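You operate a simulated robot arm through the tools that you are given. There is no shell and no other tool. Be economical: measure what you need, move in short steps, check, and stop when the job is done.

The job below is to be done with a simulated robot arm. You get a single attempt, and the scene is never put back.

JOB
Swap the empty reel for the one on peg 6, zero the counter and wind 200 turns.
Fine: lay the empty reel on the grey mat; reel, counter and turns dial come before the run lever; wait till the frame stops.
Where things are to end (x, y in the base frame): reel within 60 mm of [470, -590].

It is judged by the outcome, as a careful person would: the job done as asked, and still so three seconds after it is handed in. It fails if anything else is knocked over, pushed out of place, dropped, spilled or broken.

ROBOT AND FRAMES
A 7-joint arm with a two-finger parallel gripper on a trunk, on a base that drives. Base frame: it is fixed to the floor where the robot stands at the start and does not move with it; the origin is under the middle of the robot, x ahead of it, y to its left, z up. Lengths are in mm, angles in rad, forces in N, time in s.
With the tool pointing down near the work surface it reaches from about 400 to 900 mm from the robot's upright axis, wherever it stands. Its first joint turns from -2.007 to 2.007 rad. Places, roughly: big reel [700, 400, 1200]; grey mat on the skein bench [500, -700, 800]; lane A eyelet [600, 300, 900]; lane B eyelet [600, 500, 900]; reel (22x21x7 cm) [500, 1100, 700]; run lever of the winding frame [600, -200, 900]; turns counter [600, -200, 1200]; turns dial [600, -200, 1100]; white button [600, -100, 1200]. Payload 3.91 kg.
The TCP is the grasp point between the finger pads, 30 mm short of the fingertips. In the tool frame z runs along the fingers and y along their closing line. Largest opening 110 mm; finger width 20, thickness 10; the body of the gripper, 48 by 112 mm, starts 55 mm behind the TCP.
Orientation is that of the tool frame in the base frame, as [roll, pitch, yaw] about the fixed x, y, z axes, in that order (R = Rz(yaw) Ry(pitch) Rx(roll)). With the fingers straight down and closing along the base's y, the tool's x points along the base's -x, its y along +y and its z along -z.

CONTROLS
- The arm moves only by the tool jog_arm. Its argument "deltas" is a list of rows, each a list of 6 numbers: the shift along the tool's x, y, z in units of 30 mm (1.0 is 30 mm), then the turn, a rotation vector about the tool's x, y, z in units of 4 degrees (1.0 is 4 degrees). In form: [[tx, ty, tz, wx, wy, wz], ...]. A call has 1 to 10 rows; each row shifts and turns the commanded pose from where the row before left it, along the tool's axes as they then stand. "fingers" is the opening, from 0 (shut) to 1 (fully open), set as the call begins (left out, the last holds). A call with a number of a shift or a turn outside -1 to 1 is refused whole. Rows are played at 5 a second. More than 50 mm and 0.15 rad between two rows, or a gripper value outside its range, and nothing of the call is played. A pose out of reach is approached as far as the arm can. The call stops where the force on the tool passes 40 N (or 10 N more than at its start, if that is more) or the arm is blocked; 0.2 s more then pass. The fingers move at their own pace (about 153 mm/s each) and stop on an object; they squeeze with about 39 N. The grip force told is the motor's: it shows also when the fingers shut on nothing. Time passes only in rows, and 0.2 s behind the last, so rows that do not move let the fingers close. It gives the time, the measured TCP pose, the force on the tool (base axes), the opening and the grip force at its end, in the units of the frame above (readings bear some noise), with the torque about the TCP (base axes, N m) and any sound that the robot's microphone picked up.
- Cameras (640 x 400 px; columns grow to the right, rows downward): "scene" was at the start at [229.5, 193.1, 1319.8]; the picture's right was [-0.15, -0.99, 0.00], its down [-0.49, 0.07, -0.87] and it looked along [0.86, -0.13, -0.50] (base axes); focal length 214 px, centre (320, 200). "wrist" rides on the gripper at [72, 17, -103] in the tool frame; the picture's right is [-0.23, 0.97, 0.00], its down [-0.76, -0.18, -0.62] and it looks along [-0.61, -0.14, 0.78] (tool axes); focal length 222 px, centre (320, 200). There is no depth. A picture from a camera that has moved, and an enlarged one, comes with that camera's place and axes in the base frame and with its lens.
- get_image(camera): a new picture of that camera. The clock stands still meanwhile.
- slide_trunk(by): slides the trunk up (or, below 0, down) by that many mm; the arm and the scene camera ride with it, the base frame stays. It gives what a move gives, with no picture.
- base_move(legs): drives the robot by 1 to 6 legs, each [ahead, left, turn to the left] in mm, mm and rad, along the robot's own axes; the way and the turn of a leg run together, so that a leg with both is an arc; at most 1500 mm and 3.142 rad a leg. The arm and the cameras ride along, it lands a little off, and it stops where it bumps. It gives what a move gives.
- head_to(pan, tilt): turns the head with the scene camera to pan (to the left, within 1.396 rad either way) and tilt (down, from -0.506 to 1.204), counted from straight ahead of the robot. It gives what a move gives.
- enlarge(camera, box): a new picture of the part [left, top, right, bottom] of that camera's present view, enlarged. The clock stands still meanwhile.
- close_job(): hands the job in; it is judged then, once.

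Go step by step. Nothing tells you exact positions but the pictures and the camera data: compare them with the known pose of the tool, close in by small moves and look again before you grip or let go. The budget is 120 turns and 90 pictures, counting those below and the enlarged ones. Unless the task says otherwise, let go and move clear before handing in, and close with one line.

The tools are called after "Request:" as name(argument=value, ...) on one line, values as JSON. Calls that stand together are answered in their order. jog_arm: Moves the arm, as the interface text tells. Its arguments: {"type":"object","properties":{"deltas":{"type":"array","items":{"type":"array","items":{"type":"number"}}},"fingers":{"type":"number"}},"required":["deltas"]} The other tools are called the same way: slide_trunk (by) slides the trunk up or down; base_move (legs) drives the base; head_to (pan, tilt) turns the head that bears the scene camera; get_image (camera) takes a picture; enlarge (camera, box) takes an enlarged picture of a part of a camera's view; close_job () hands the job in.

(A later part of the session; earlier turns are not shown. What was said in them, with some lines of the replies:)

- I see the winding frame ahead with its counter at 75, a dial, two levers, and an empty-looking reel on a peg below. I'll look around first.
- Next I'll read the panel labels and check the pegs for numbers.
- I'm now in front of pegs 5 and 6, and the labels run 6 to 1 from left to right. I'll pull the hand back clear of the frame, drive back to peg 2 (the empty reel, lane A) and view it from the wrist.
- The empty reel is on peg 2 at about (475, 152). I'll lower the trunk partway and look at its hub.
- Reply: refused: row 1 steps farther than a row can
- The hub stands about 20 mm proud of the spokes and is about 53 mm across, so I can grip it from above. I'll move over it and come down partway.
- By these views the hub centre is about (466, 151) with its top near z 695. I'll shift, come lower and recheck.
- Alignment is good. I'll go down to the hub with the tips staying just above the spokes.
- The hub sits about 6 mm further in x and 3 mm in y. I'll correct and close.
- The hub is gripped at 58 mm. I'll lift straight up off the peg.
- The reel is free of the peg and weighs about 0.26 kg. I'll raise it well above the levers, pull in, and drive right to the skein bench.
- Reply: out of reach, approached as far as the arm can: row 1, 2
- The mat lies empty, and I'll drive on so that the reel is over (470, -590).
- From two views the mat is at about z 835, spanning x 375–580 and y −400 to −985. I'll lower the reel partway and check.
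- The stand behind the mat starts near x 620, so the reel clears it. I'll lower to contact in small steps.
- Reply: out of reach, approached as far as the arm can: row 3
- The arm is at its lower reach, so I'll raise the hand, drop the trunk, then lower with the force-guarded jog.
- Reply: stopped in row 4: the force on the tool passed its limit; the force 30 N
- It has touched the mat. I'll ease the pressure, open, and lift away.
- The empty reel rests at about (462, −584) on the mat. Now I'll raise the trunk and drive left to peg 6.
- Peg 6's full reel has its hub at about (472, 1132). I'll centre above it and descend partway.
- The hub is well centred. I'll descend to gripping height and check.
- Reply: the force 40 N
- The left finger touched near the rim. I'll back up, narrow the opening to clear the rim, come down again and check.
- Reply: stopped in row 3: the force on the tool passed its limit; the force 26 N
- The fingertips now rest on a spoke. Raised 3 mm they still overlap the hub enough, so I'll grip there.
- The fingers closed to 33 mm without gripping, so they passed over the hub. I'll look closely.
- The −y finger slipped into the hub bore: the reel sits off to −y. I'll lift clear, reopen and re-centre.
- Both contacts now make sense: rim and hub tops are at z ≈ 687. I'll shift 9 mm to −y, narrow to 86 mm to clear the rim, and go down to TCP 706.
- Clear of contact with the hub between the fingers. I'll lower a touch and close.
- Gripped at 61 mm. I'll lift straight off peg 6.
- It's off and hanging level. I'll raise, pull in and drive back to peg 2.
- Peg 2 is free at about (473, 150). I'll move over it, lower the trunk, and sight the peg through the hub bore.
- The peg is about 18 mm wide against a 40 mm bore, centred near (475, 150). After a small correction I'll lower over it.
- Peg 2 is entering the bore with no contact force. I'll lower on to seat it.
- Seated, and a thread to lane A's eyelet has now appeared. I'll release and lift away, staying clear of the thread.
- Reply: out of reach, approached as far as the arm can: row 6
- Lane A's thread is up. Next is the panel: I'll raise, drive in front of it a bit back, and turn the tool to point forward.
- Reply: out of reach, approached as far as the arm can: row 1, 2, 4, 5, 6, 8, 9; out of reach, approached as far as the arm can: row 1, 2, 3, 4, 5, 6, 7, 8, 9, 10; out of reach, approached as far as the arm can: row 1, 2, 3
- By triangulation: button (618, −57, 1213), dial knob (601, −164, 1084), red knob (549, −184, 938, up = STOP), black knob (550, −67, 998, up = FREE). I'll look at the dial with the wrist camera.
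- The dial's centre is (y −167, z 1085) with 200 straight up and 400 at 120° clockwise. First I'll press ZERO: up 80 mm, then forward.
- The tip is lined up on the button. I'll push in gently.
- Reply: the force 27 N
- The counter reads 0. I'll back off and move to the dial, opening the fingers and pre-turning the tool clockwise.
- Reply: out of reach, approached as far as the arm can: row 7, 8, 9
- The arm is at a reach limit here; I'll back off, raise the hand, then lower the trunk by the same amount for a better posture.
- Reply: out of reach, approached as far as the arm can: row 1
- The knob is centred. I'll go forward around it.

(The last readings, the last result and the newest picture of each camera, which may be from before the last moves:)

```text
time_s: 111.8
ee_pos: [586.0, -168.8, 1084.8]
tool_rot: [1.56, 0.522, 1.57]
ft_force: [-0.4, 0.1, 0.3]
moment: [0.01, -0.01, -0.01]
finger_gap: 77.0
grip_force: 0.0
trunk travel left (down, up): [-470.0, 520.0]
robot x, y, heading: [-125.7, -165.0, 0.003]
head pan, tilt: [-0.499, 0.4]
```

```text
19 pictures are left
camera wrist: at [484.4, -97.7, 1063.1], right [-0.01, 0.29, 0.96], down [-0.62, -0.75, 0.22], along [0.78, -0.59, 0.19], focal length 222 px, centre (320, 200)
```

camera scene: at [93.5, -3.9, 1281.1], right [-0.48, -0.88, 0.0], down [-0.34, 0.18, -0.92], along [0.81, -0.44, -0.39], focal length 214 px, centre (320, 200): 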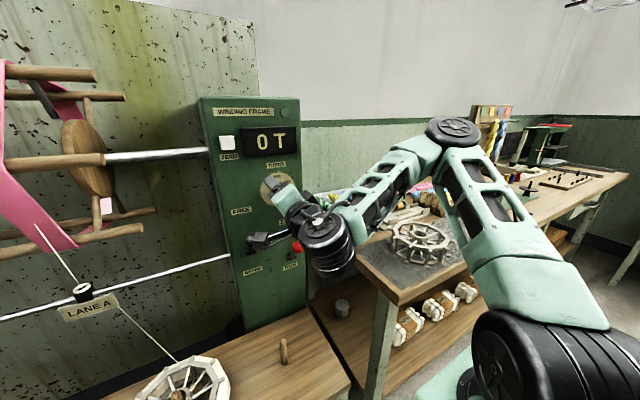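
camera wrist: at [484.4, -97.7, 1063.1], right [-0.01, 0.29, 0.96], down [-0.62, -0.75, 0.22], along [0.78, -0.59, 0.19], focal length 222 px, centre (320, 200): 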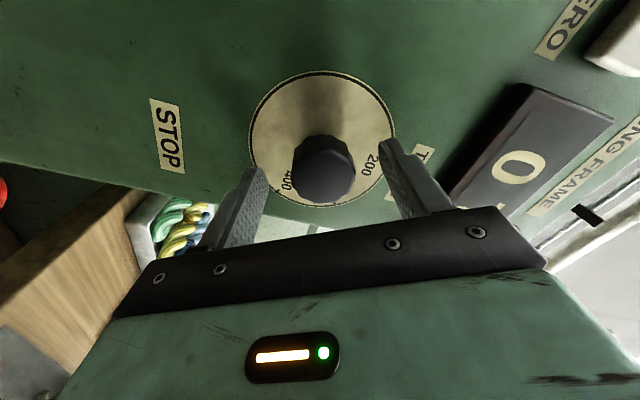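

Aligned. I'll grip and turn counter-clockwise in stages.

Request:
jog_arm(deltas=[[0, 0, 0, 0, 0, 0], [0, 0, 0, 0, 0, 0], [0, 0, 0, 0, 0, 0]], fingers=0.1)

Request:
jog_arm(deltas=[[0, 0, 0, 0, 0, -1], [0, 0, 0, 0, 0, -1], [0, 0, 0, 0, 0, -1], [0, 0, 0, 0, 0, -1], [0, 0, 0, 0, 0, -1], [0, 0, 0, 0, 0, -1], [0, 0, 0, 0, 0, -1], [0, 0, 0, 0, 0, -1], [0, 0, 0, 0, 0, -1], [0, 0, 0, 0, 0, -1]])

Request:
get_image(camera="wrist")

```text
time_s: 112.5
ee_pos: [586.7, -166.4, 1086.5]
tool_rot: [1.555, 0.519, 1.568]
ft_force: [14.2, 9.0, 19.4]
moment: [-0.02, -0.33, 0.54]
finger_gap: 37.1
grip_force: 44.9
trunk travel left (down, up): [-470.0, 520.0]
robot x, y, heading: [-129.9, -167.0, 0.005]
head pan, tilt: [-0.499, 0.4]
```

```text
time_s: 114.6
ee_pos: [586.2, -165.4, 1087.1]
tool_rot: [1.53, 1.14, 1.539]
ft_force: [1.8, 2.0, 7.0]
moment: [0.07, 0.4, 0.29]
finger_gap: 37.4
grip_force: 44.7
trunk travel left (down, up): [-470.0, 520.0]
robot x, y, heading: [-125.7, -164.4, 0.0]
head pan, tilt: [-0.499, 0.4]
stopped in row 10: the force on the tool passed its limit (the readings are from after the stop); the commanded pose is now the measured one
```

```text
18 pictures are left
camera wrist: at [484.6, -120.9, 1028.0], right [-0.01, 0.79, 0.61], down [-0.63, -0.48, 0.61], along [0.78, -0.38, 0.51], focal length 222 px, centre (320, 200)
```

wrist: 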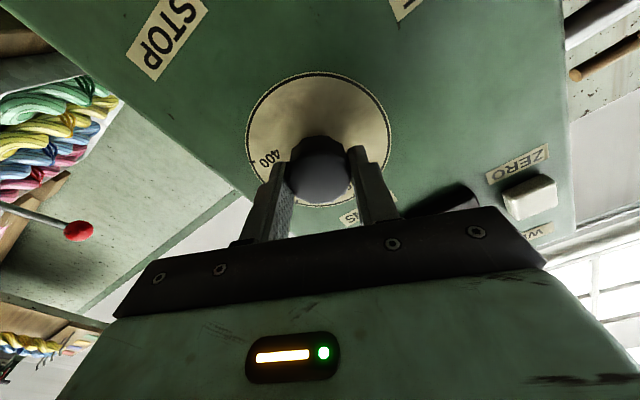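

Request:
jog_arm(deltas=[[0, 0, 0, 0, 0, -1], [0, 0, 0, 0, 0, -1], [0, 0, 0, 0, 0, -1], [0, 0, 0, 0, 0, -1], [0, 0, 0, 0, 0, -1], [0, 0, 0, 0, 0, -1], [0, 0, 0, 0, 0, -1], [0, 0, 0, 0, 0, -1], [0, 0, 0, 0, 0, -1], [0, 0, 0, 0, 0, -1]])

Request:
enlarge(camera="wrist", box=[220, 50, 420, 250])

```text
time_s: 116.8
ee_pos: [586.8, -163.3, 1088.6]
tool_rot: [-1.51, 1.301, -1.506]
ft_force: [7.0, 25.9, 9.9]
moment: [0.08, -0.71, 0.85]
finger_gap: 37.3
grip_force: 44.7
trunk travel left (down, up): [-470.0, 520.0]
robot x, y, heading: [-128.4, -166.8, 0.001]
head pan, tilt: [-0.499, 0.4]
```

```text
2.00 times, centred on (320, 150) of wrist
camera zoom: at [484.9, -167.7, 1012.6], right [-0.01, 1.0, -0.04], down [-0.64, 0.03, 0.77], along [0.77, 0.03, 0.64], focal length 444 px, centre (320, 300)
```

zoom: 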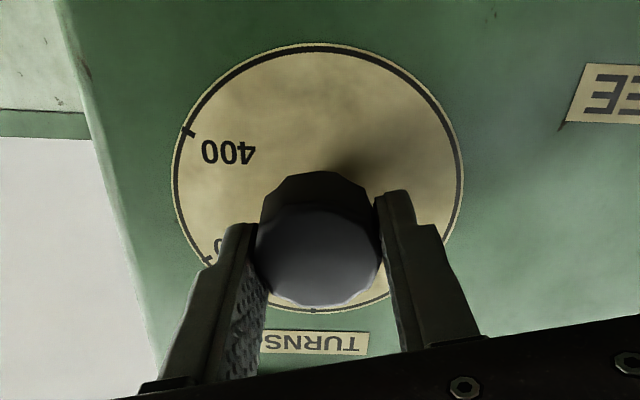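

Request:
jog_arm(deltas=[[-0.04, 0.08, 0, 0, 0, -1], [0, 0, 0, 0, 0, -1], [0, 0, 0, 0, 0, -1], [0, 0, 0, 0, 0, -1], [0, 0, 0, 0, 0, -1], [0, 0, 0, 0, 0, -1], [0, 0, 0, 0, 0, -1], [0, 0, 0, 0, 0, -1], [0, 0, 0, 0, 0, -1], [0, 0, 0, 0, 0, -1]])

Request:
enlarge(camera="wrist", box=[220, 50, 420, 250])

```text
time_s: 119.0
ee_pos: [585.6, -162.4, 1086.1]
tool_rot: [-1.556, 0.6, -1.555]
ft_force: [-4.0, 26.0, -13.9]
moment: [0.05, -0.02, 0.73]
finger_gap: 37.1
grip_force: 45.2
trunk travel left (down, up): [-470.0, 520.0]
robot x, y, heading: [-127.5, -163.1, 0.005]
head pan, tilt: [-0.499, 0.4]
```

```text
2.00 times, centred on (320, 150) of wrist
camera zoom: at [484.7, -213.0, 1031.2], right [0.0, 0.74, -0.67], down [-0.63, 0.52, 0.57], along [0.77, 0.43, 0.47], focal length 444 px, centre (320, 300)
```

zoom: 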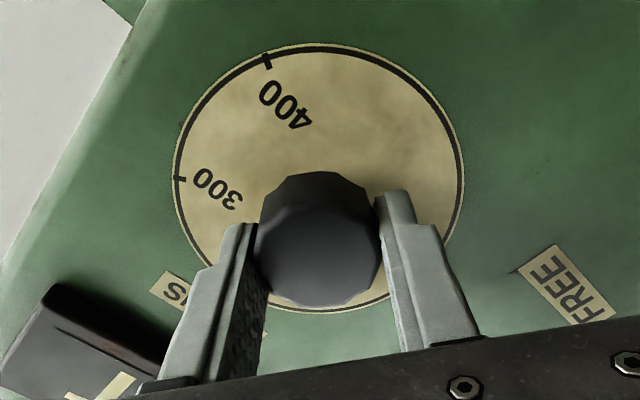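

Turned about 116°. I'll release, back off, and read the pointer.

Request:
jog_arm(deltas=[[0, 0, 0, 0, 0, 0], [0, 0, 0, 0, 0, 0], [0, 0, -1, 0, 0, 0], [0, 0, -1, 0, 0, 0], [0, 0, -1, 0, 0, 0]], fingers=0.7)

Request:
enlarge(camera="scene", box=[190, 90, 330, 290])

Request:
get_image(camera="wrist")

```text
time_s: 120.2
ee_pos: [494.0, -163.0, 1087.3]
tool_rot: [-1.552, 0.605, -1.557]
ft_force: [-0.6, 0.2, -0.4]
moment: [-0.02, -0.02, 0.0]
finger_gap: 77.1
grip_force: 0.0
trunk travel left (down, up): [-470.0, 520.0]
robot x, y, heading: [-128.5, -166.1, 0.001]
head pan, tilt: [-0.499, 0.4]
```

```text
2.00 times, centred on (260, 190) of scene
camera zoom: at [93.6, -3.8, 1151.0], right [-0.48, -0.88, 0.0], down [-0.34, 0.18, -0.92], along [0.81, -0.44, -0.39], focal length 429 px, centre (440, 220)
```

zoom: 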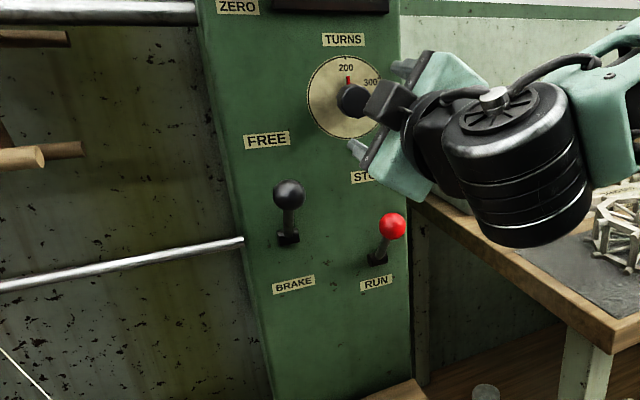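

```text
14 pictures are left
camera wrist: at [393.3, -213.0, 1031.0], right [0.01, 0.74, -0.67], down [-0.63, 0.52, 0.57], along [0.77, 0.42, 0.47], focal length 222 px, centre (320, 200)
```

wrist: 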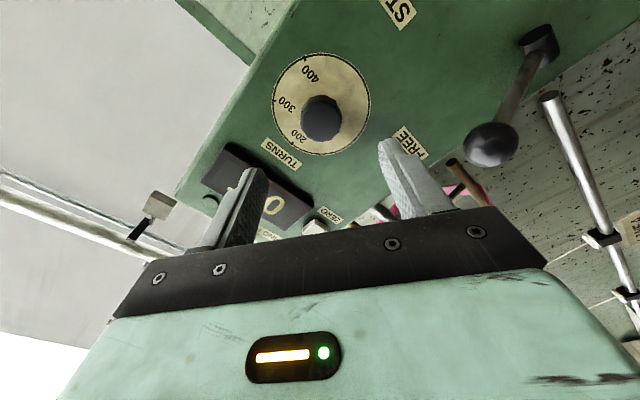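

Request:
enlarge(camera="scene", box=[250, 110, 290, 140])

```text
13.33 times, centred on (270, 125) of scene
camera zoom: at [93.6, -3.8, 1151.0], right [-0.48, -0.88, 0.0], down [-0.34, 0.18, -0.92], along [0.81, -0.44, -0.39], focal length 2860 px, centre (987, 1200)
```

zoom: 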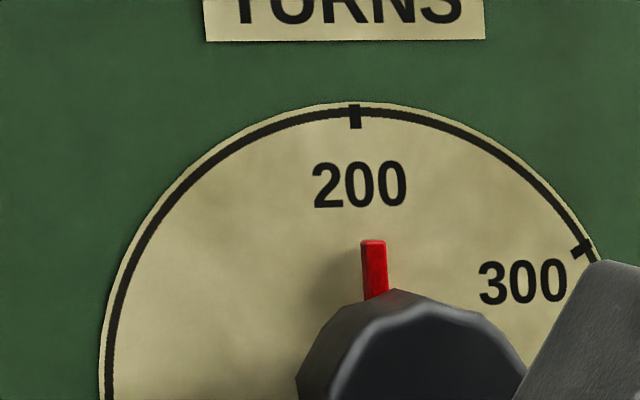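

The pointer is about 2–4° short of the 200 tick. I'll regrip and turn a touch more.

Request:
jog_arm(deltas=[[0, 0, 1, 0, 0, 0], [0, 0, 1, 0, 0, 0], [0, 0, 0.8, 0, 0, 0], [0, 0, 0.2, 0, 0, 0]])

Request:
jog_arm(deltas=[[0, 0, 0, 0, 0, 0], [0, 0, 0, 0, 0, 0], [0, 0, 0, 0, 0, 0]], fingers=0.1)

Request:
jog_arm(deltas=[[0, 0, 0, 0, 0, -0.5], [0, 0, 0, 0, 0, -0.5], [0, 0, 0, 0, 0, 0]])

Request:
jog_arm(deltas=[[0, 0, 0, 0, 0, 0], [0, 0, 0, 0, 0, 0], [0, 0, -1, 0, 0, 0], [0, 0, -1, 0, 0, 0], [0, 0, -1, 0, 0, 0]], fingers=0.7)

Request:
enlarge(camera="scene", box=[250, 110, 290, 140])

```text
time_s: 121.2
ee_pos: [587.5, -162.0, 1087.1]
tool_rot: [-1.551, 0.603, -1.557]
ft_force: [-0.4, 0.6, 0.0]
moment: [0.01, -0.06, 0.02]
finger_gap: 77.0
grip_force: 0.0
trunk travel left (down, up): [-470.0, 520.0]
robot x, y, heading: [-127.2, -167.9, 0.001]
head pan, tilt: [-0.499, 0.4]
```

```text
time_s: 122.0
ee_pos: [586.8, -161.5, 1085.8]
tool_rot: [-1.557, 0.604, -1.556]
ft_force: [1.3, 7.6, -13.5]
moment: [0.07, 0.27, 0.5]
finger_gap: 37.5
grip_force: 44.8
trunk travel left (down, up): [-470.0, 520.0]
robot x, y, heading: [-129.1, -166.6, 0.006]
head pan, tilt: [-0.499, 0.4]
```

```text
time_s: 122.8
ee_pos: [587.6, -160.8, 1086.1]
tool_rot: [-1.555, 0.53, -1.555]
ft_force: [12.8, 21.9, -15.5]
moment: [0.47, 0.28, 0.52]
finger_gap: 37.3
grip_force: 44.8
trunk travel left (down, up): [-470.0, 520.0]
robot x, y, heading: [-128.9, -166.0, 0.003]
head pan, tilt: [-0.499, 0.4]
```

```text
time_s: 124.0
ee_pos: [496.9, -165.4, 1089.0]
tool_rot: [-1.553, 0.534, -1.558]
ft_force: [-0.6, 0.6, 0.1]
moment: [0.02, 0.01, -0.01]
finger_gap: 76.9
grip_force: 0.0
trunk travel left (down, up): [-470.0, 520.0]
robot x, y, heading: [-130.1, -170.3, 0.007]
head pan, tilt: [-0.499, 0.4]
```

```text
13.33 times, centred on (270, 125) of scene
camera zoom: at [93.7, -3.9, 1151.0], right [-0.48, -0.88, 0.0], down [-0.34, 0.18, -0.92], along [0.81, -0.44, -0.39], focal length 2860 px, centre (987, 1200)
```

zoom: 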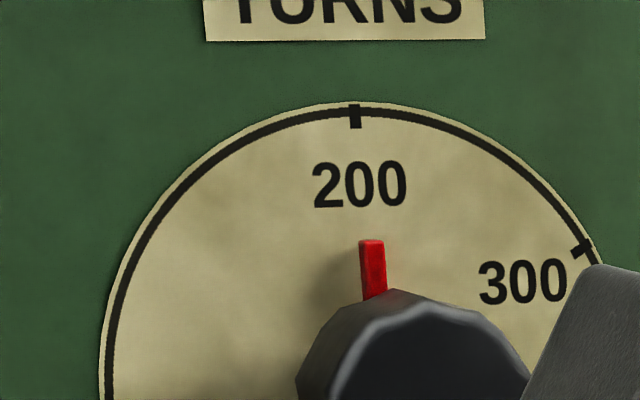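

The knob resisted (0.5 N·m), so it sits at its stop on 200. Now the run lever: raise the hand, lower the trunk, close the fingers and come above the red knob.

Request:
jog_arm(deltas=[[-0.5, -0.86, 0, 0, 0, 0], [-0.5, -0.86, 0, 0, 0, 0], [0, 0, 0, 0, 0, 0]], fingers=0)

Request:
slide_trunk(by=-150)

```text
time_s: 124.8
ee_pos: [497.4, -163.9, 1147.4]
tool_rot: [-1.554, 0.535, -1.558]
ft_force: [-0.8, 0.3, -0.1]
moment: [-0.04, -0.05, 0.0]
finger_gap: 0.1
grip_force: 37.9
trunk travel left (down, up): [-470.0, 520.0]
robot x, y, heading: [-126.1, -169.6, 0.006]
head pan, tilt: [-0.499, 0.4]
```

```text
time_s: 126.5
ee_pos: [497.5, -164.7, 997.4]
tool_rot: [-1.554, 0.533, -1.56]
ft_force: [0.0, 0.2, 0.0]
moment: [-0.01, 0.02, 0.01]
finger_gap: 0.1
grip_force: 37.7
trunk travel left (down, up): [-320.0, 670.0]
robot x, y, heading: [-128.0, -166.2, 0.003]
head pan, tilt: [-0.499, 0.4]
```

Request:
jog_arm(deltas=[[0.54, -0.32, 0.4, 0, 0, 0], [0, 0, 0.9, 0, 0, 0]])

Request:
get_image(camera="scene")

```text
time_s: 127.1
ee_pos: [536.3, -184.8, 997.9]
tool_rot: [-1.551, 0.536, -1.557]
ft_force: [-0.5, -0.1, 0.1]
moment: [0.01, -0.01, 0.01]
finger_gap: 0.0
grip_force: 37.9
trunk travel left (down, up): [-320.0, 670.0]
robot x, y, heading: [-126.0, -166.4, 0.005]
head pan, tilt: [-0.499, 0.4]
```

```text
11 pictures are left
camera scene: at [93.6, -3.9, 1001.1], right [-0.48, -0.88, 0.0], down [-0.34, 0.18, -0.92], along [0.81, -0.44, -0.39], focal length 214 px, centre (320, 200)
```

scene: 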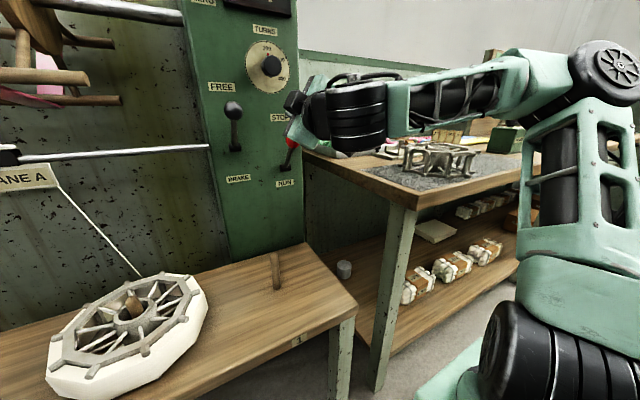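

Above the red knob. I'll push straight down in small steps.

Request:
jog_arm(deltas=[[0.34, 0.57, 0, 0, 0, 0], [0.25, 0.43, 0, 0, 0, 0], [0.25, 0.43, 0, 0, 0, 0], [0.25, 0.43, 0, 0, 0, 0], [0.25, 0.43, 0, 0, 0, 0]])

Request:
enlarge(camera="scene", box=[200, 10, 360, 200])

```text
time_s: 127.8
ee_pos: [532.8, -183.3, 967.5]
tool_rot: [-1.526, 0.537, -1.548]
ft_force: [-13.4, -4.8, 15.2]
moment: [-0.12, 0.05, -0.05]
finger_gap: 0.4
grip_force: 37.5
trunk travel left (down, up): [-320.0, 670.0]
robot x, y, heading: [-130.2, -164.8, 0.006]
head pan, tilt: [-0.499, 0.4]
stopped in row 3: the force on the tool passed its limit (the readings are from after the stop); the commanded pose is now the measured one
```

```text
2.11 times, centred on (280, 105) of scene
camera zoom: at [92.5, -4.3, 1001.5], right [-0.48, -0.88, 0.0], down [-0.34, 0.19, -0.92], along [0.81, -0.44, -0.39], focal length 452 px, centre (404, 400)
```

zoom: 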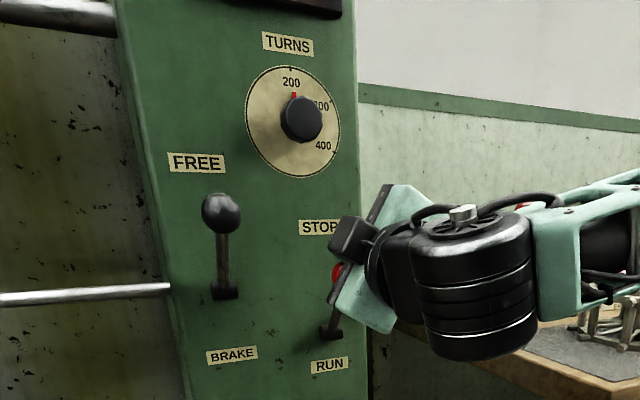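

The lever resisted at first contact. I'll push more slowly, following its arc (down and slightly back).

Request:
jog_arm(deltas=[[0.1, 0.17, -0.13, 0, 0, 0], [0.1, 0.17, -0.13, 0, 0, 0], [0.1, 0.17, -0.13, 0, 0, 0], [0.1, 0.17, -0.1, 0, 0, 0], [0.1, 0.17, -0.1, 0, 0, 0], [0.1, 0.17, -0.1, 0, 0, 0], [0.1, 0.17, -0.1, 0, 0, 0], [0.1, 0.17, -0.08, 0, 0, 0], [0.1, 0.17, -0.06, 0, 0, 0], [0.1, 0.17, -0.04, 0, 0, 0]])

```text
time_s: 128.3
ee_pos: [529.7, -181.9, 962.1]
tool_rot: [-1.514, 0.537, -1.543]
ft_force: [-10.8, -4.6, 13.6]
moment: [-0.09, -0.1, -0.11]
finger_gap: 0.0
grip_force: 37.5
trunk travel left (down, up): [-320.0, 670.0]
robot x, y, heading: [-126.9, -168.5, 0.008]
head pan, tilt: [-0.499, 0.4]
stopped in row 2: the force on the tool passed its limit (the readings are from after the stop); the commanded pose is now the measured one
```

Request:
enlarge(camera="scene", box=[240, 80, 340, 200])

```text
3.33 times, centred on (290, 140) of scene
camera zoom: at [92.5, -4.5, 1001.1], right [-0.48, -0.88, 0.0], down [-0.34, 0.19, -0.92], along [0.81, -0.44, -0.39], focal length 715 px, centre (420, 400)
```

zoom: 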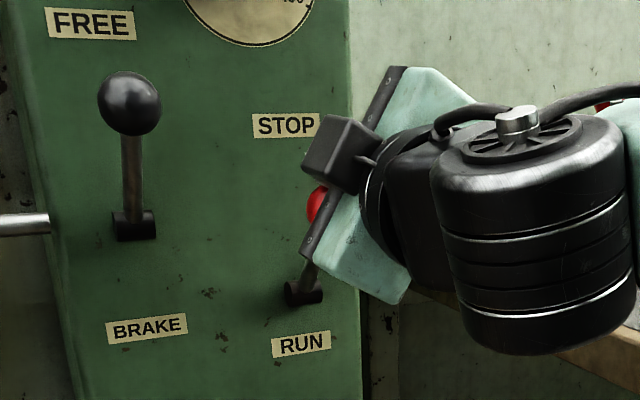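

The lever swings about a pivot near (625, 859), so gripping the ball and following the arc is better. I'll back off, turn the fingers to close along y, and lower the trunk for reach.

Request:
jog_arm(deltas=[[-0.34, -0.57, 0, 0, 0, 0], [-0.34, -0.57, 0, 0, 0, 0], [0, 0, -1, 0, 0, 0], [0, 0, -1, 0, 0, 0], [-0.34, -0.57, -0.3, 0, 0, 0], [-0.5, -0.86, 0, 0, 0, 0], [-0.5, -0.86, 0, 0, 0, 0], [-0.5, -0.86, 0, 0, 0, 0]])

Request:
jog_arm(deltas=[[0, 0, 0, 0, 0, 1], [0, 0, 0, 0, 0, 1], [0, 0, 0, 0, 0, 1], [0, 0, 0, 0, 0, 1], [0, 0, 0, 0, 0, 1], [0, 0, 0, 0, 0, 1], [0, 0, 0, 0, 0, 1], [0, 0, 0, 0, 0, 1]], fingers=0.8)

Request:
jog_arm(deltas=[[0, 0, 0, 0, 0, 1], [0, 0, 0, 0, 0, 1], [0, 0, 0, 0, 0, 1], [0, 0, 0, 0, 0, 1], [0, 0, 0, 0, 0, 1], [0, 0, 0, 0, 0, 1], [0, 0, 0, 0, 0, 0.8]])

Request:
slide_trunk(by=-150)

Request:
get_image(camera="wrist")

```text
time_s: 130.1
ee_pos: [455.9, -183.1, 1105.2]
tool_rot: [-1.523, 0.536, -1.545]
ft_force: [0.3, 0.2, -0.3]
moment: [-0.01, -0.02, 0.03]
finger_gap: 0.0
grip_force: 38.0
trunk travel left (down, up): [-320.0, 670.0]
robot x, y, heading: [-127.4, -166.9, 0.004]
head pan, tilt: [-0.499, 0.4]
```

```text
time_s: 131.9
ee_pos: [454.5, -183.5, 1107.2]
tool_rot: [-1.478, 1.097, -1.488]
ft_force: [0.6, -0.4, 0.5]
moment: [0.02, 0.0, 0.01]
finger_gap: 87.9
grip_force: 0.1
trunk travel left (down, up): [-320.0, 670.0]
robot x, y, heading: [-127.5, -167.7, 0.003]
head pan, tilt: [-0.499, 0.4]
```

```text
time_s: 133.5
ee_pos: [454.6, -182.8, 1107.6]
tool_rot: [0.018, 1.528, 0.018]
ft_force: [-0.2, 0.3, -0.1]
moment: [0.01, 0.01, -0.03]
finger_gap: 88.3
grip_force: 0.0
trunk travel left (down, up): [-320.0, 670.0]
robot x, y, heading: [-126.8, -168.0, -0.003]
head pan, tilt: [-0.499, 0.4]
```

```text
time_s: 135.2
ee_pos: [455.3, -182.4, 957.2]
tool_rot: [-0.008, 1.529, -0.009]
ft_force: [0.8, -0.3, -0.2]
moment: [-0.02, 0.0, -0.02]
finger_gap: 88.0
grip_force: 0.1
trunk travel left (down, up): [-170.0, 820.0]
robot x, y, heading: [-125.8, -166.1, 0.006]
head pan, tilt: [-0.499, 0.4]
```

```text
8 pictures are left
camera wrist: at [355.8, -166.8, 881.1], right [-0.01, 0.97, 0.23], down [-0.65, -0.18, 0.73], along [0.76, -0.14, 0.64], focal length 222 px, centre (320, 200)
```

wrist: 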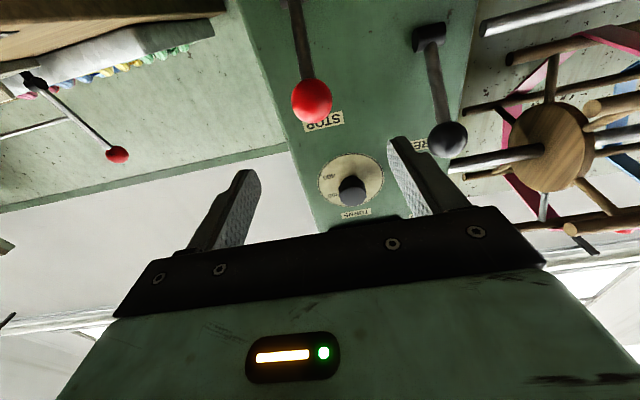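

The red ball reads (549, −184, 937). I'll bring the open fingers around it and close.

Request:
jog_arm(deltas=[[0.75, -0.04, 0, 0, 0, 0], [0, 0, 1, 0, 0, 0], [0, 0, 1, 0, 0, 0], [0, 0, 0.7, 0, 0, 0], [0, 0, 0.4, 0, 0, 0]])

Request:
jog_arm(deltas=[[0, 0, 0, 0, 0, 0], [0, 0, 0, 0, 0, 0], [0, 0, 0, 0, 0, 0]], fingers=0.05)

Request:
get_image(camera="wrist")

```text
time_s: 136.4
ee_pos: [549.6, -186.0, 938.1]
tool_rot: [-0.015, 1.527, -0.013]
ft_force: [0.1, -0.4, -0.3]
moment: [0.01, 0.0, 0.01]
finger_gap: 87.8
grip_force: 0.0
trunk travel left (down, up): [-170.0, 820.0]
robot x, y, heading: [-130.5, -168.0, 0.003]
head pan, tilt: [-0.499, 0.4]
```

```text
time_s: 137.2
ee_pos: [549.1, -184.1, 937.0]
tool_rot: [-0.048, 1.53, -0.043]
ft_force: [3.3, 16.7, -2.6]
moment: [-0.01, -0.14, 0.02]
finger_gap: 33.2
grip_force: 45.2
trunk travel left (down, up): [-170.0, 820.0]
robot x, y, heading: [-125.2, -168.9, -0.002]
head pan, tilt: [-0.499, 0.4]
```

```text
7 pictures are left
camera wrist: at [448.6, -168.2, 861.7], right [-0.01, 0.97, 0.23], down [-0.65, -0.18, 0.74], along [0.76, -0.14, 0.64], focal length 222 px, centre (320, 200)
```

wrist: 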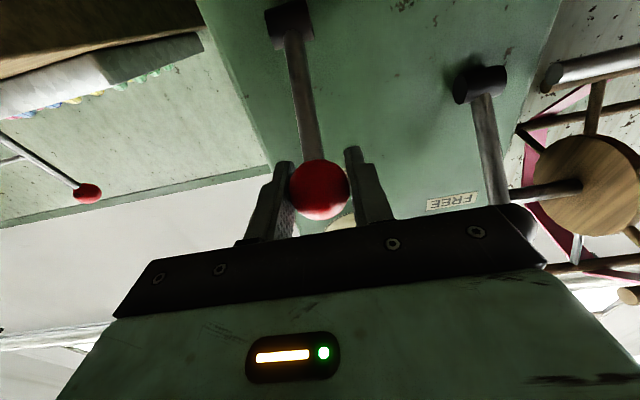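

Ball gripped at 33 mm. I'll follow the arc down in stages.

Request:
jog_arm(deltas=[[0.14, 0.05, -0.13, 0, 0, 0], [0.14, 0, -0.13, 0, 0, 0], [0.2, 0, -0.15, 0, 0, 0], [0.21, 0, -0.15, 0, 0, 0], [0.22, 0, -0.12, 0, 0, 0], [0.23, 0, -0.12, 0, 0, 0], [0.24, 0, -0.09, 0, 0, 0], [0.24, 0, -0.08, 0, 0, 0], [0.25, 0, -0.05, 0, 0, 0], [0.25, 0, -0.05, 0, 0, 0]])

```text
time_s: 139.4
ee_pos: [519.4, -183.2, 872.6]
tool_rot: [0.025, 1.529, 0.024]
ft_force: [-4.3, -10.2, 13.8]
moment: [0.01, -1.25, 0.06]
finger_gap: 33.5
grip_force: 45.0
trunk travel left (down, up): [-170.0, 820.0]
robot x, y, heading: [-128.2, -167.1, 0.003]
head pan, tilt: [-0.499, 0.4]
```

It's following. I'll continue to the lower end.

Request:
jog_arm(deltas=[[0.25, 0, -0.03, 0, 0, 0], [0.25, 0, 0, 0, 0, 0], [0.25, 0, 0.03, 0, 0, 0], [0.25, 0, 0.04, 0, 0, 0], [0.24, 0, 0.08, 0, 0, 0], [0.24, 0, 0.1, 0, 0, 0], [0.23, 0, 0.12, 0, 0, 0], [0.22, 0, 0.13, 0, 0, 0], [0.2, 0, 0.15, 0, 0, 0], [0.2, 0, 0.15, 0, 0, 0]])

Request:
get_image(camera="scene")

```text
time_s: 141.7
ee_pos: [541.9, -182.8, 807.3]
tool_rot: [-0.027, 1.525, -0.026]
ft_force: [0.2, -0.1, -0.7]
moment: [0.02, -0.02, 0.01]
finger_gap: 5.3
grip_force: 0.0
trunk travel left (down, up): [-170.0, 820.0]
robot x, y, heading: [-130.4, -166.6, 0.002]
head pan, tilt: [-0.499, 0.4]
```

```text
6 pictures are left
camera scene: at [91.5, -4.4, 852.1], right [-0.48, -0.88, 0.0], down [-0.34, 0.19, -0.92], along [0.81, -0.44, -0.39], focal length 214 px, centre (320, 200)
```

scene: 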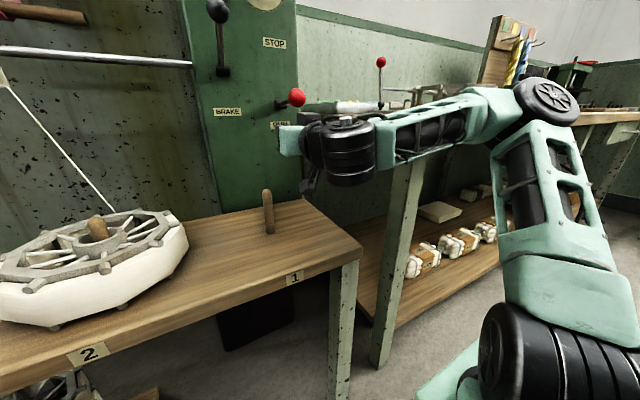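

The ball slipped from the fingers with the lever near horizontal. I'll check whether the frame is running.

Request:
head_to(pan=-0.4, tilt=-0.3)

Request:
get_image(camera="scene")

```text
time_s: 142.7
ee_pos: [542.6, -181.9, 807.1]
tool_rot: [-0.017, 1.526, -0.018]
ft_force: [-0.9, 0.4, -0.4]
moment: [0.01, 0.0, 0.01]
finger_gap: 5.5
grip_force: 0.1
trunk travel left (down, up): [-170.0, 820.0]
robot x, y, heading: [-125.8, -166.5, 0.002]
head pan, tilt: [-0.4, -0.3]
```

```text
5 pictures are left
camera scene: at [81.8, 9.5, 914.2], right [-0.39, -0.92, 0.0], down [0.27, -0.11, -0.95], along [0.88, -0.37, 0.3], focal length 214 px, centre (320, 200)
```

scene: 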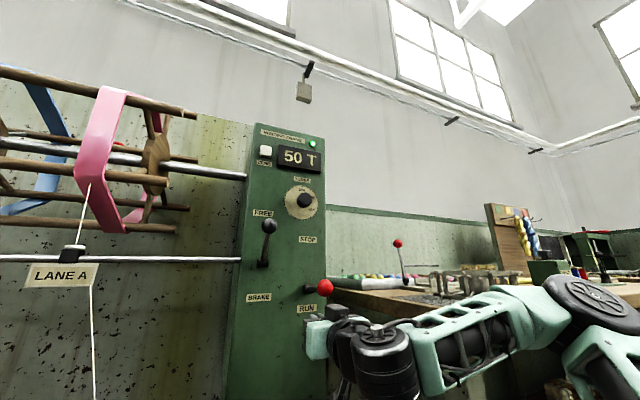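

It's running: the counter shows 50 T and the lamp is green, so the lever is at RUN. I'll back the hand away and wait.

Request:
jog_arm(deltas=[[0, 0, -0.5, 0, 0, 0], [0, 0, -0.7, 0, 0, 0], [0, 0, -0.7, 0, 0, 0], [0, 0, -0.7, 0, 0, 0], [0, 0, 0, 0, 0, 0], [0, 0, 0, 0, 0, 0], [0, 0, 0, 0, 0, 0], [0, 0, 0, 0, 0, 0], [0, 0, 0, 0, 0, 0], [0, 0, 0, 0, 0, 0]])

Request:
jog_arm(deltas=[[0, 0, 0, 0, 0, 0], [0, 0, 0, 0, 0, 0], [0, 0, 0, 0, 0, 0], [0, 0, 0, 0, 0, 0], [0, 0, 0, 0, 0, 0], [0, 0, 0, 0, 0, 0], [0, 0, 0, 0, 0, 0], [0, 0, 0, 0, 0, 0], [0, 0, 0, 0, 0, 0], [0, 0, 0, 0, 0, 0]])

Request:
jog_arm(deltas=[[0, 0, 0, 0, 0, 0], [0, 0, 0, 0, 0, 0], [0, 0, 0, 0, 0, 0], [0, 0, 0, 0, 0, 0], [0, 0, 0, 0, 0, 0], [0, 0, 0, 0, 0, 0], [0, 0, 0, 0, 0, 0], [0, 0, 0, 0, 0, 0], [0, 0, 0, 0, 0, 0], [0, 0, 0, 0, 0, 0]])

Request:
jog_arm(deltas=[[0, 0, 0, 0, 0, 0], [0, 0, 0, 0, 0, 0], [0, 0, 0, 0, 0, 0], [0, 0, 0, 0, 0, 0], [0, 0, 0, 0, 0, 0], [0, 0, 0, 0, 0, 0], [0, 0, 0, 0, 0, 0], [0, 0, 0, 0, 0, 0], [0, 0, 0, 0, 0, 0], [0, 0, 0, 0, 0, 0]])

Request:
jog_arm(deltas=[[0, 0, 0, 0, 0, 0], [0, 0, 0, 0, 0, 0], [0, 0, 0, 0, 0, 0], [0, 0, 0, 0, 0, 0], [0, 0, 0, 0, 0, 0], [0, 0, 0, 0, 0, 0], [0, 0, 0, 0, 0, 0], [0, 0, 0, 0, 0, 0], [0, 0, 0, 0, 0, 0], [0, 0, 0, 0, 0, 0]])

Request:
jog_arm(deltas=[[0, 0, 0, 0, 0, 0], [0, 0, 0, 0, 0, 0], [0, 0, 0, 0, 0, 0], [0, 0, 0, 0, 0, 0], [0, 0, 0, 0, 0, 0], [0, 0, 0, 0, 0, 0], [0, 0, 0, 0, 0, 0], [0, 0, 0, 0, 0, 0], [0, 0, 0, 0, 0, 0], [0, 0, 0, 0, 0, 0]])

Request:
get_image(camera="scene")

```text
time_s: 144.9
ee_pos: [468.1, -181.4, 801.4]
tool_rot: [-0.007, 1.529, -0.008]
ft_force: [-0.3, -0.2, -0.9]
moment: [0.02, -0.02, 0.0]
finger_gap: 5.5
grip_force: 0.1
trunk travel left (down, up): [-170.0, 820.0]
robot x, y, heading: [-129.2, -167.0, 0.005]
head pan, tilt: [-0.4, -0.3]
```

```text
time_s: 147.1
ee_pos: [468.6, -181.2, 802.1]
tool_rot: [-0.007, 1.528, -0.007]
ft_force: [0.3, 0.2, -0.4]
moment: [0.01, -0.03, 0.0]
finger_gap: 5.3
grip_force: 0.0
trunk travel left (down, up): [-170.0, 820.0]
robot x, y, heading: [-125.3, -167.9, 0.005]
head pan, tilt: [-0.4, -0.3]
```

```text
time_s: 149.3
ee_pos: [467.6, -182.0, 803.6]
tool_rot: [-0.006, 1.528, -0.007]
ft_force: [-0.1, -0.1, -0.7]
moment: [-0.01, -0.02, -0.03]
finger_gap: 5.5
grip_force: 0.1
trunk travel left (down, up): [-170.0, 820.0]
robot x, y, heading: [-128.6, -167.1, 0.005]
head pan, tilt: [-0.4, -0.3]
```

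```text
time_s: 151.5
ee_pos: [466.5, -180.2, 803.6]
tool_rot: [-0.008, 1.531, -0.007]
ft_force: [0.0, 0.1, 0.1]
moment: [-0.04, 0.0, -0.02]
finger_gap: 5.5
grip_force: 0.0
trunk travel left (down, up): [-170.0, 820.0]
robot x, y, heading: [-129.9, -164.3, 0.006]
head pan, tilt: [-0.4, -0.3]
```

```text
time_s: 153.7
ee_pos: [467.4, -181.4, 802.1]
tool_rot: [-0.008, 1.531, -0.007]
ft_force: [-0.4, -0.2, 0.7]
moment: [-0.02, -0.01, 0.0]
finger_gap: 5.5
grip_force: 0.0
trunk travel left (down, up): [-170.0, 820.0]
robot x, y, heading: [-127.5, -165.8, 0.005]
head pan, tilt: [-0.4, -0.3]
```

```text
time_s: 155.9
ee_pos: [469.0, -181.5, 803.2]
tool_rot: [-0.006, 1.532, -0.007]
ft_force: [0.2, 0.6, 0.1]
moment: [-0.03, -0.01, -0.03]
finger_gap: 5.4
grip_force: 0.1
trunk travel left (down, up): [-170.0, 820.0]
robot x, y, heading: [-127.2, -162.7, 0.003]
head pan, tilt: [-0.4, -0.3]
```

```text
4 pictures are left
camera scene: at [84.3, 9.5, 913.5], right [-0.39, -0.92, 0.0], down [0.27, -0.11, -0.96], along [0.88, -0.37, 0.3], focal length 214 px, centre (320, 200)
```

scene: 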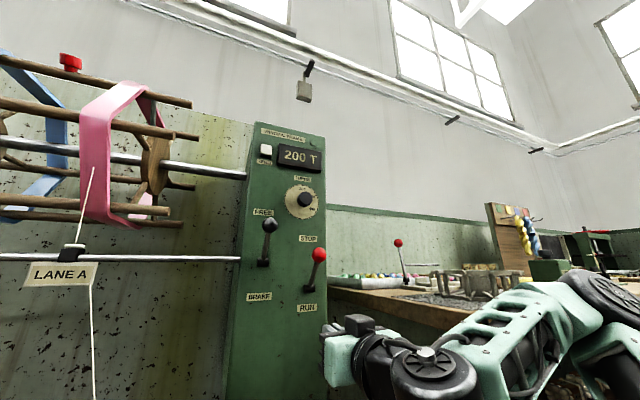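

The counter shows 200 T, the lever has tripped back to STOP and the lamp is out. A last look at the benches before handing in.

Request:
head_to(pan=-0.6, tilt=0.3)

Request:
get_image(camera="scene")

Request:
head_to(pan=0.1, tilt=0.2)

Request:
get_image(camera="scene")

```text
time_s: 156.9
ee_pos: [467.4, -181.4, 801.7]
tool_rot: [-0.006, 1.531, -0.007]
ft_force: [-0.4, 0.8, 0.0]
moment: [-0.02, -0.01, 0.02]
finger_gap: 5.2
grip_force: 0.0
trunk travel left (down, up): [-170.0, 820.0]
robot x, y, heading: [-124.4, -166.3, -0.0]
head pan, tilt: [-0.6, 0.3]
```

```text
3 pictures are left
camera scene: at [89.0, -12.6, 860.4], right [-0.56, -0.83, 0.0], down [-0.24, 0.17, -0.96], along [0.79, -0.54, -0.29], focal length 214 px, centre (320, 200)
```

scene: 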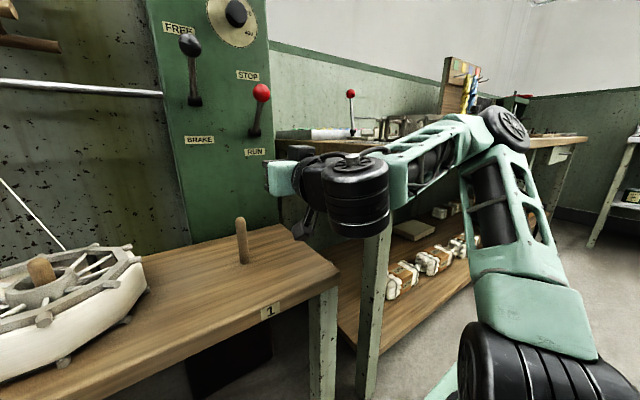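

```text
time_s: 158.0
ee_pos: [467.7, -180.5, 803.0]
tool_rot: [-0.006, 1.53, -0.006]
ft_force: [0.2, 0.7, -0.1]
moment: [0.02, 0.0, -0.02]
finger_gap: 5.5
grip_force: 0.2
trunk travel left (down, up): [-170.0, 820.0]
robot x, y, heading: [-128.0, -165.6, 0.005]
head pan, tilt: [0.099, 0.201]
```

```text
2 pictures are left
camera scene: at [104.5, 49.4, 869.6], right [0.1, -0.99, 0.0], down [-0.2, -0.02, -0.98], along [0.97, 0.1, -0.2], focal length 214 px, centre (320, 200)
```

scene: 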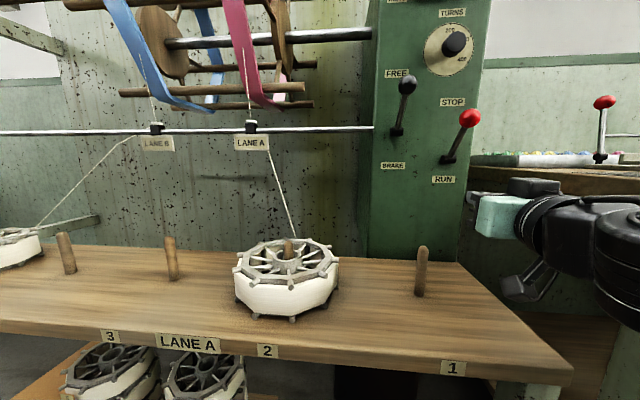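

Everything is in place: the full reel sits on peg 2 feeding lane A, the empty one is on the mat, the frame has stopped at 200 T and the hand is clear.

Request:
close_job()

```text
The job is handed in.
```

The job is handed in: the full reel from peg 6 is on peg 2 feeding lane A, and the empty reel was set on the grey mat at about (462, −584). I zeroed the counter and set the dial to 200 before running, and the frame stopped by itself at 200 T.
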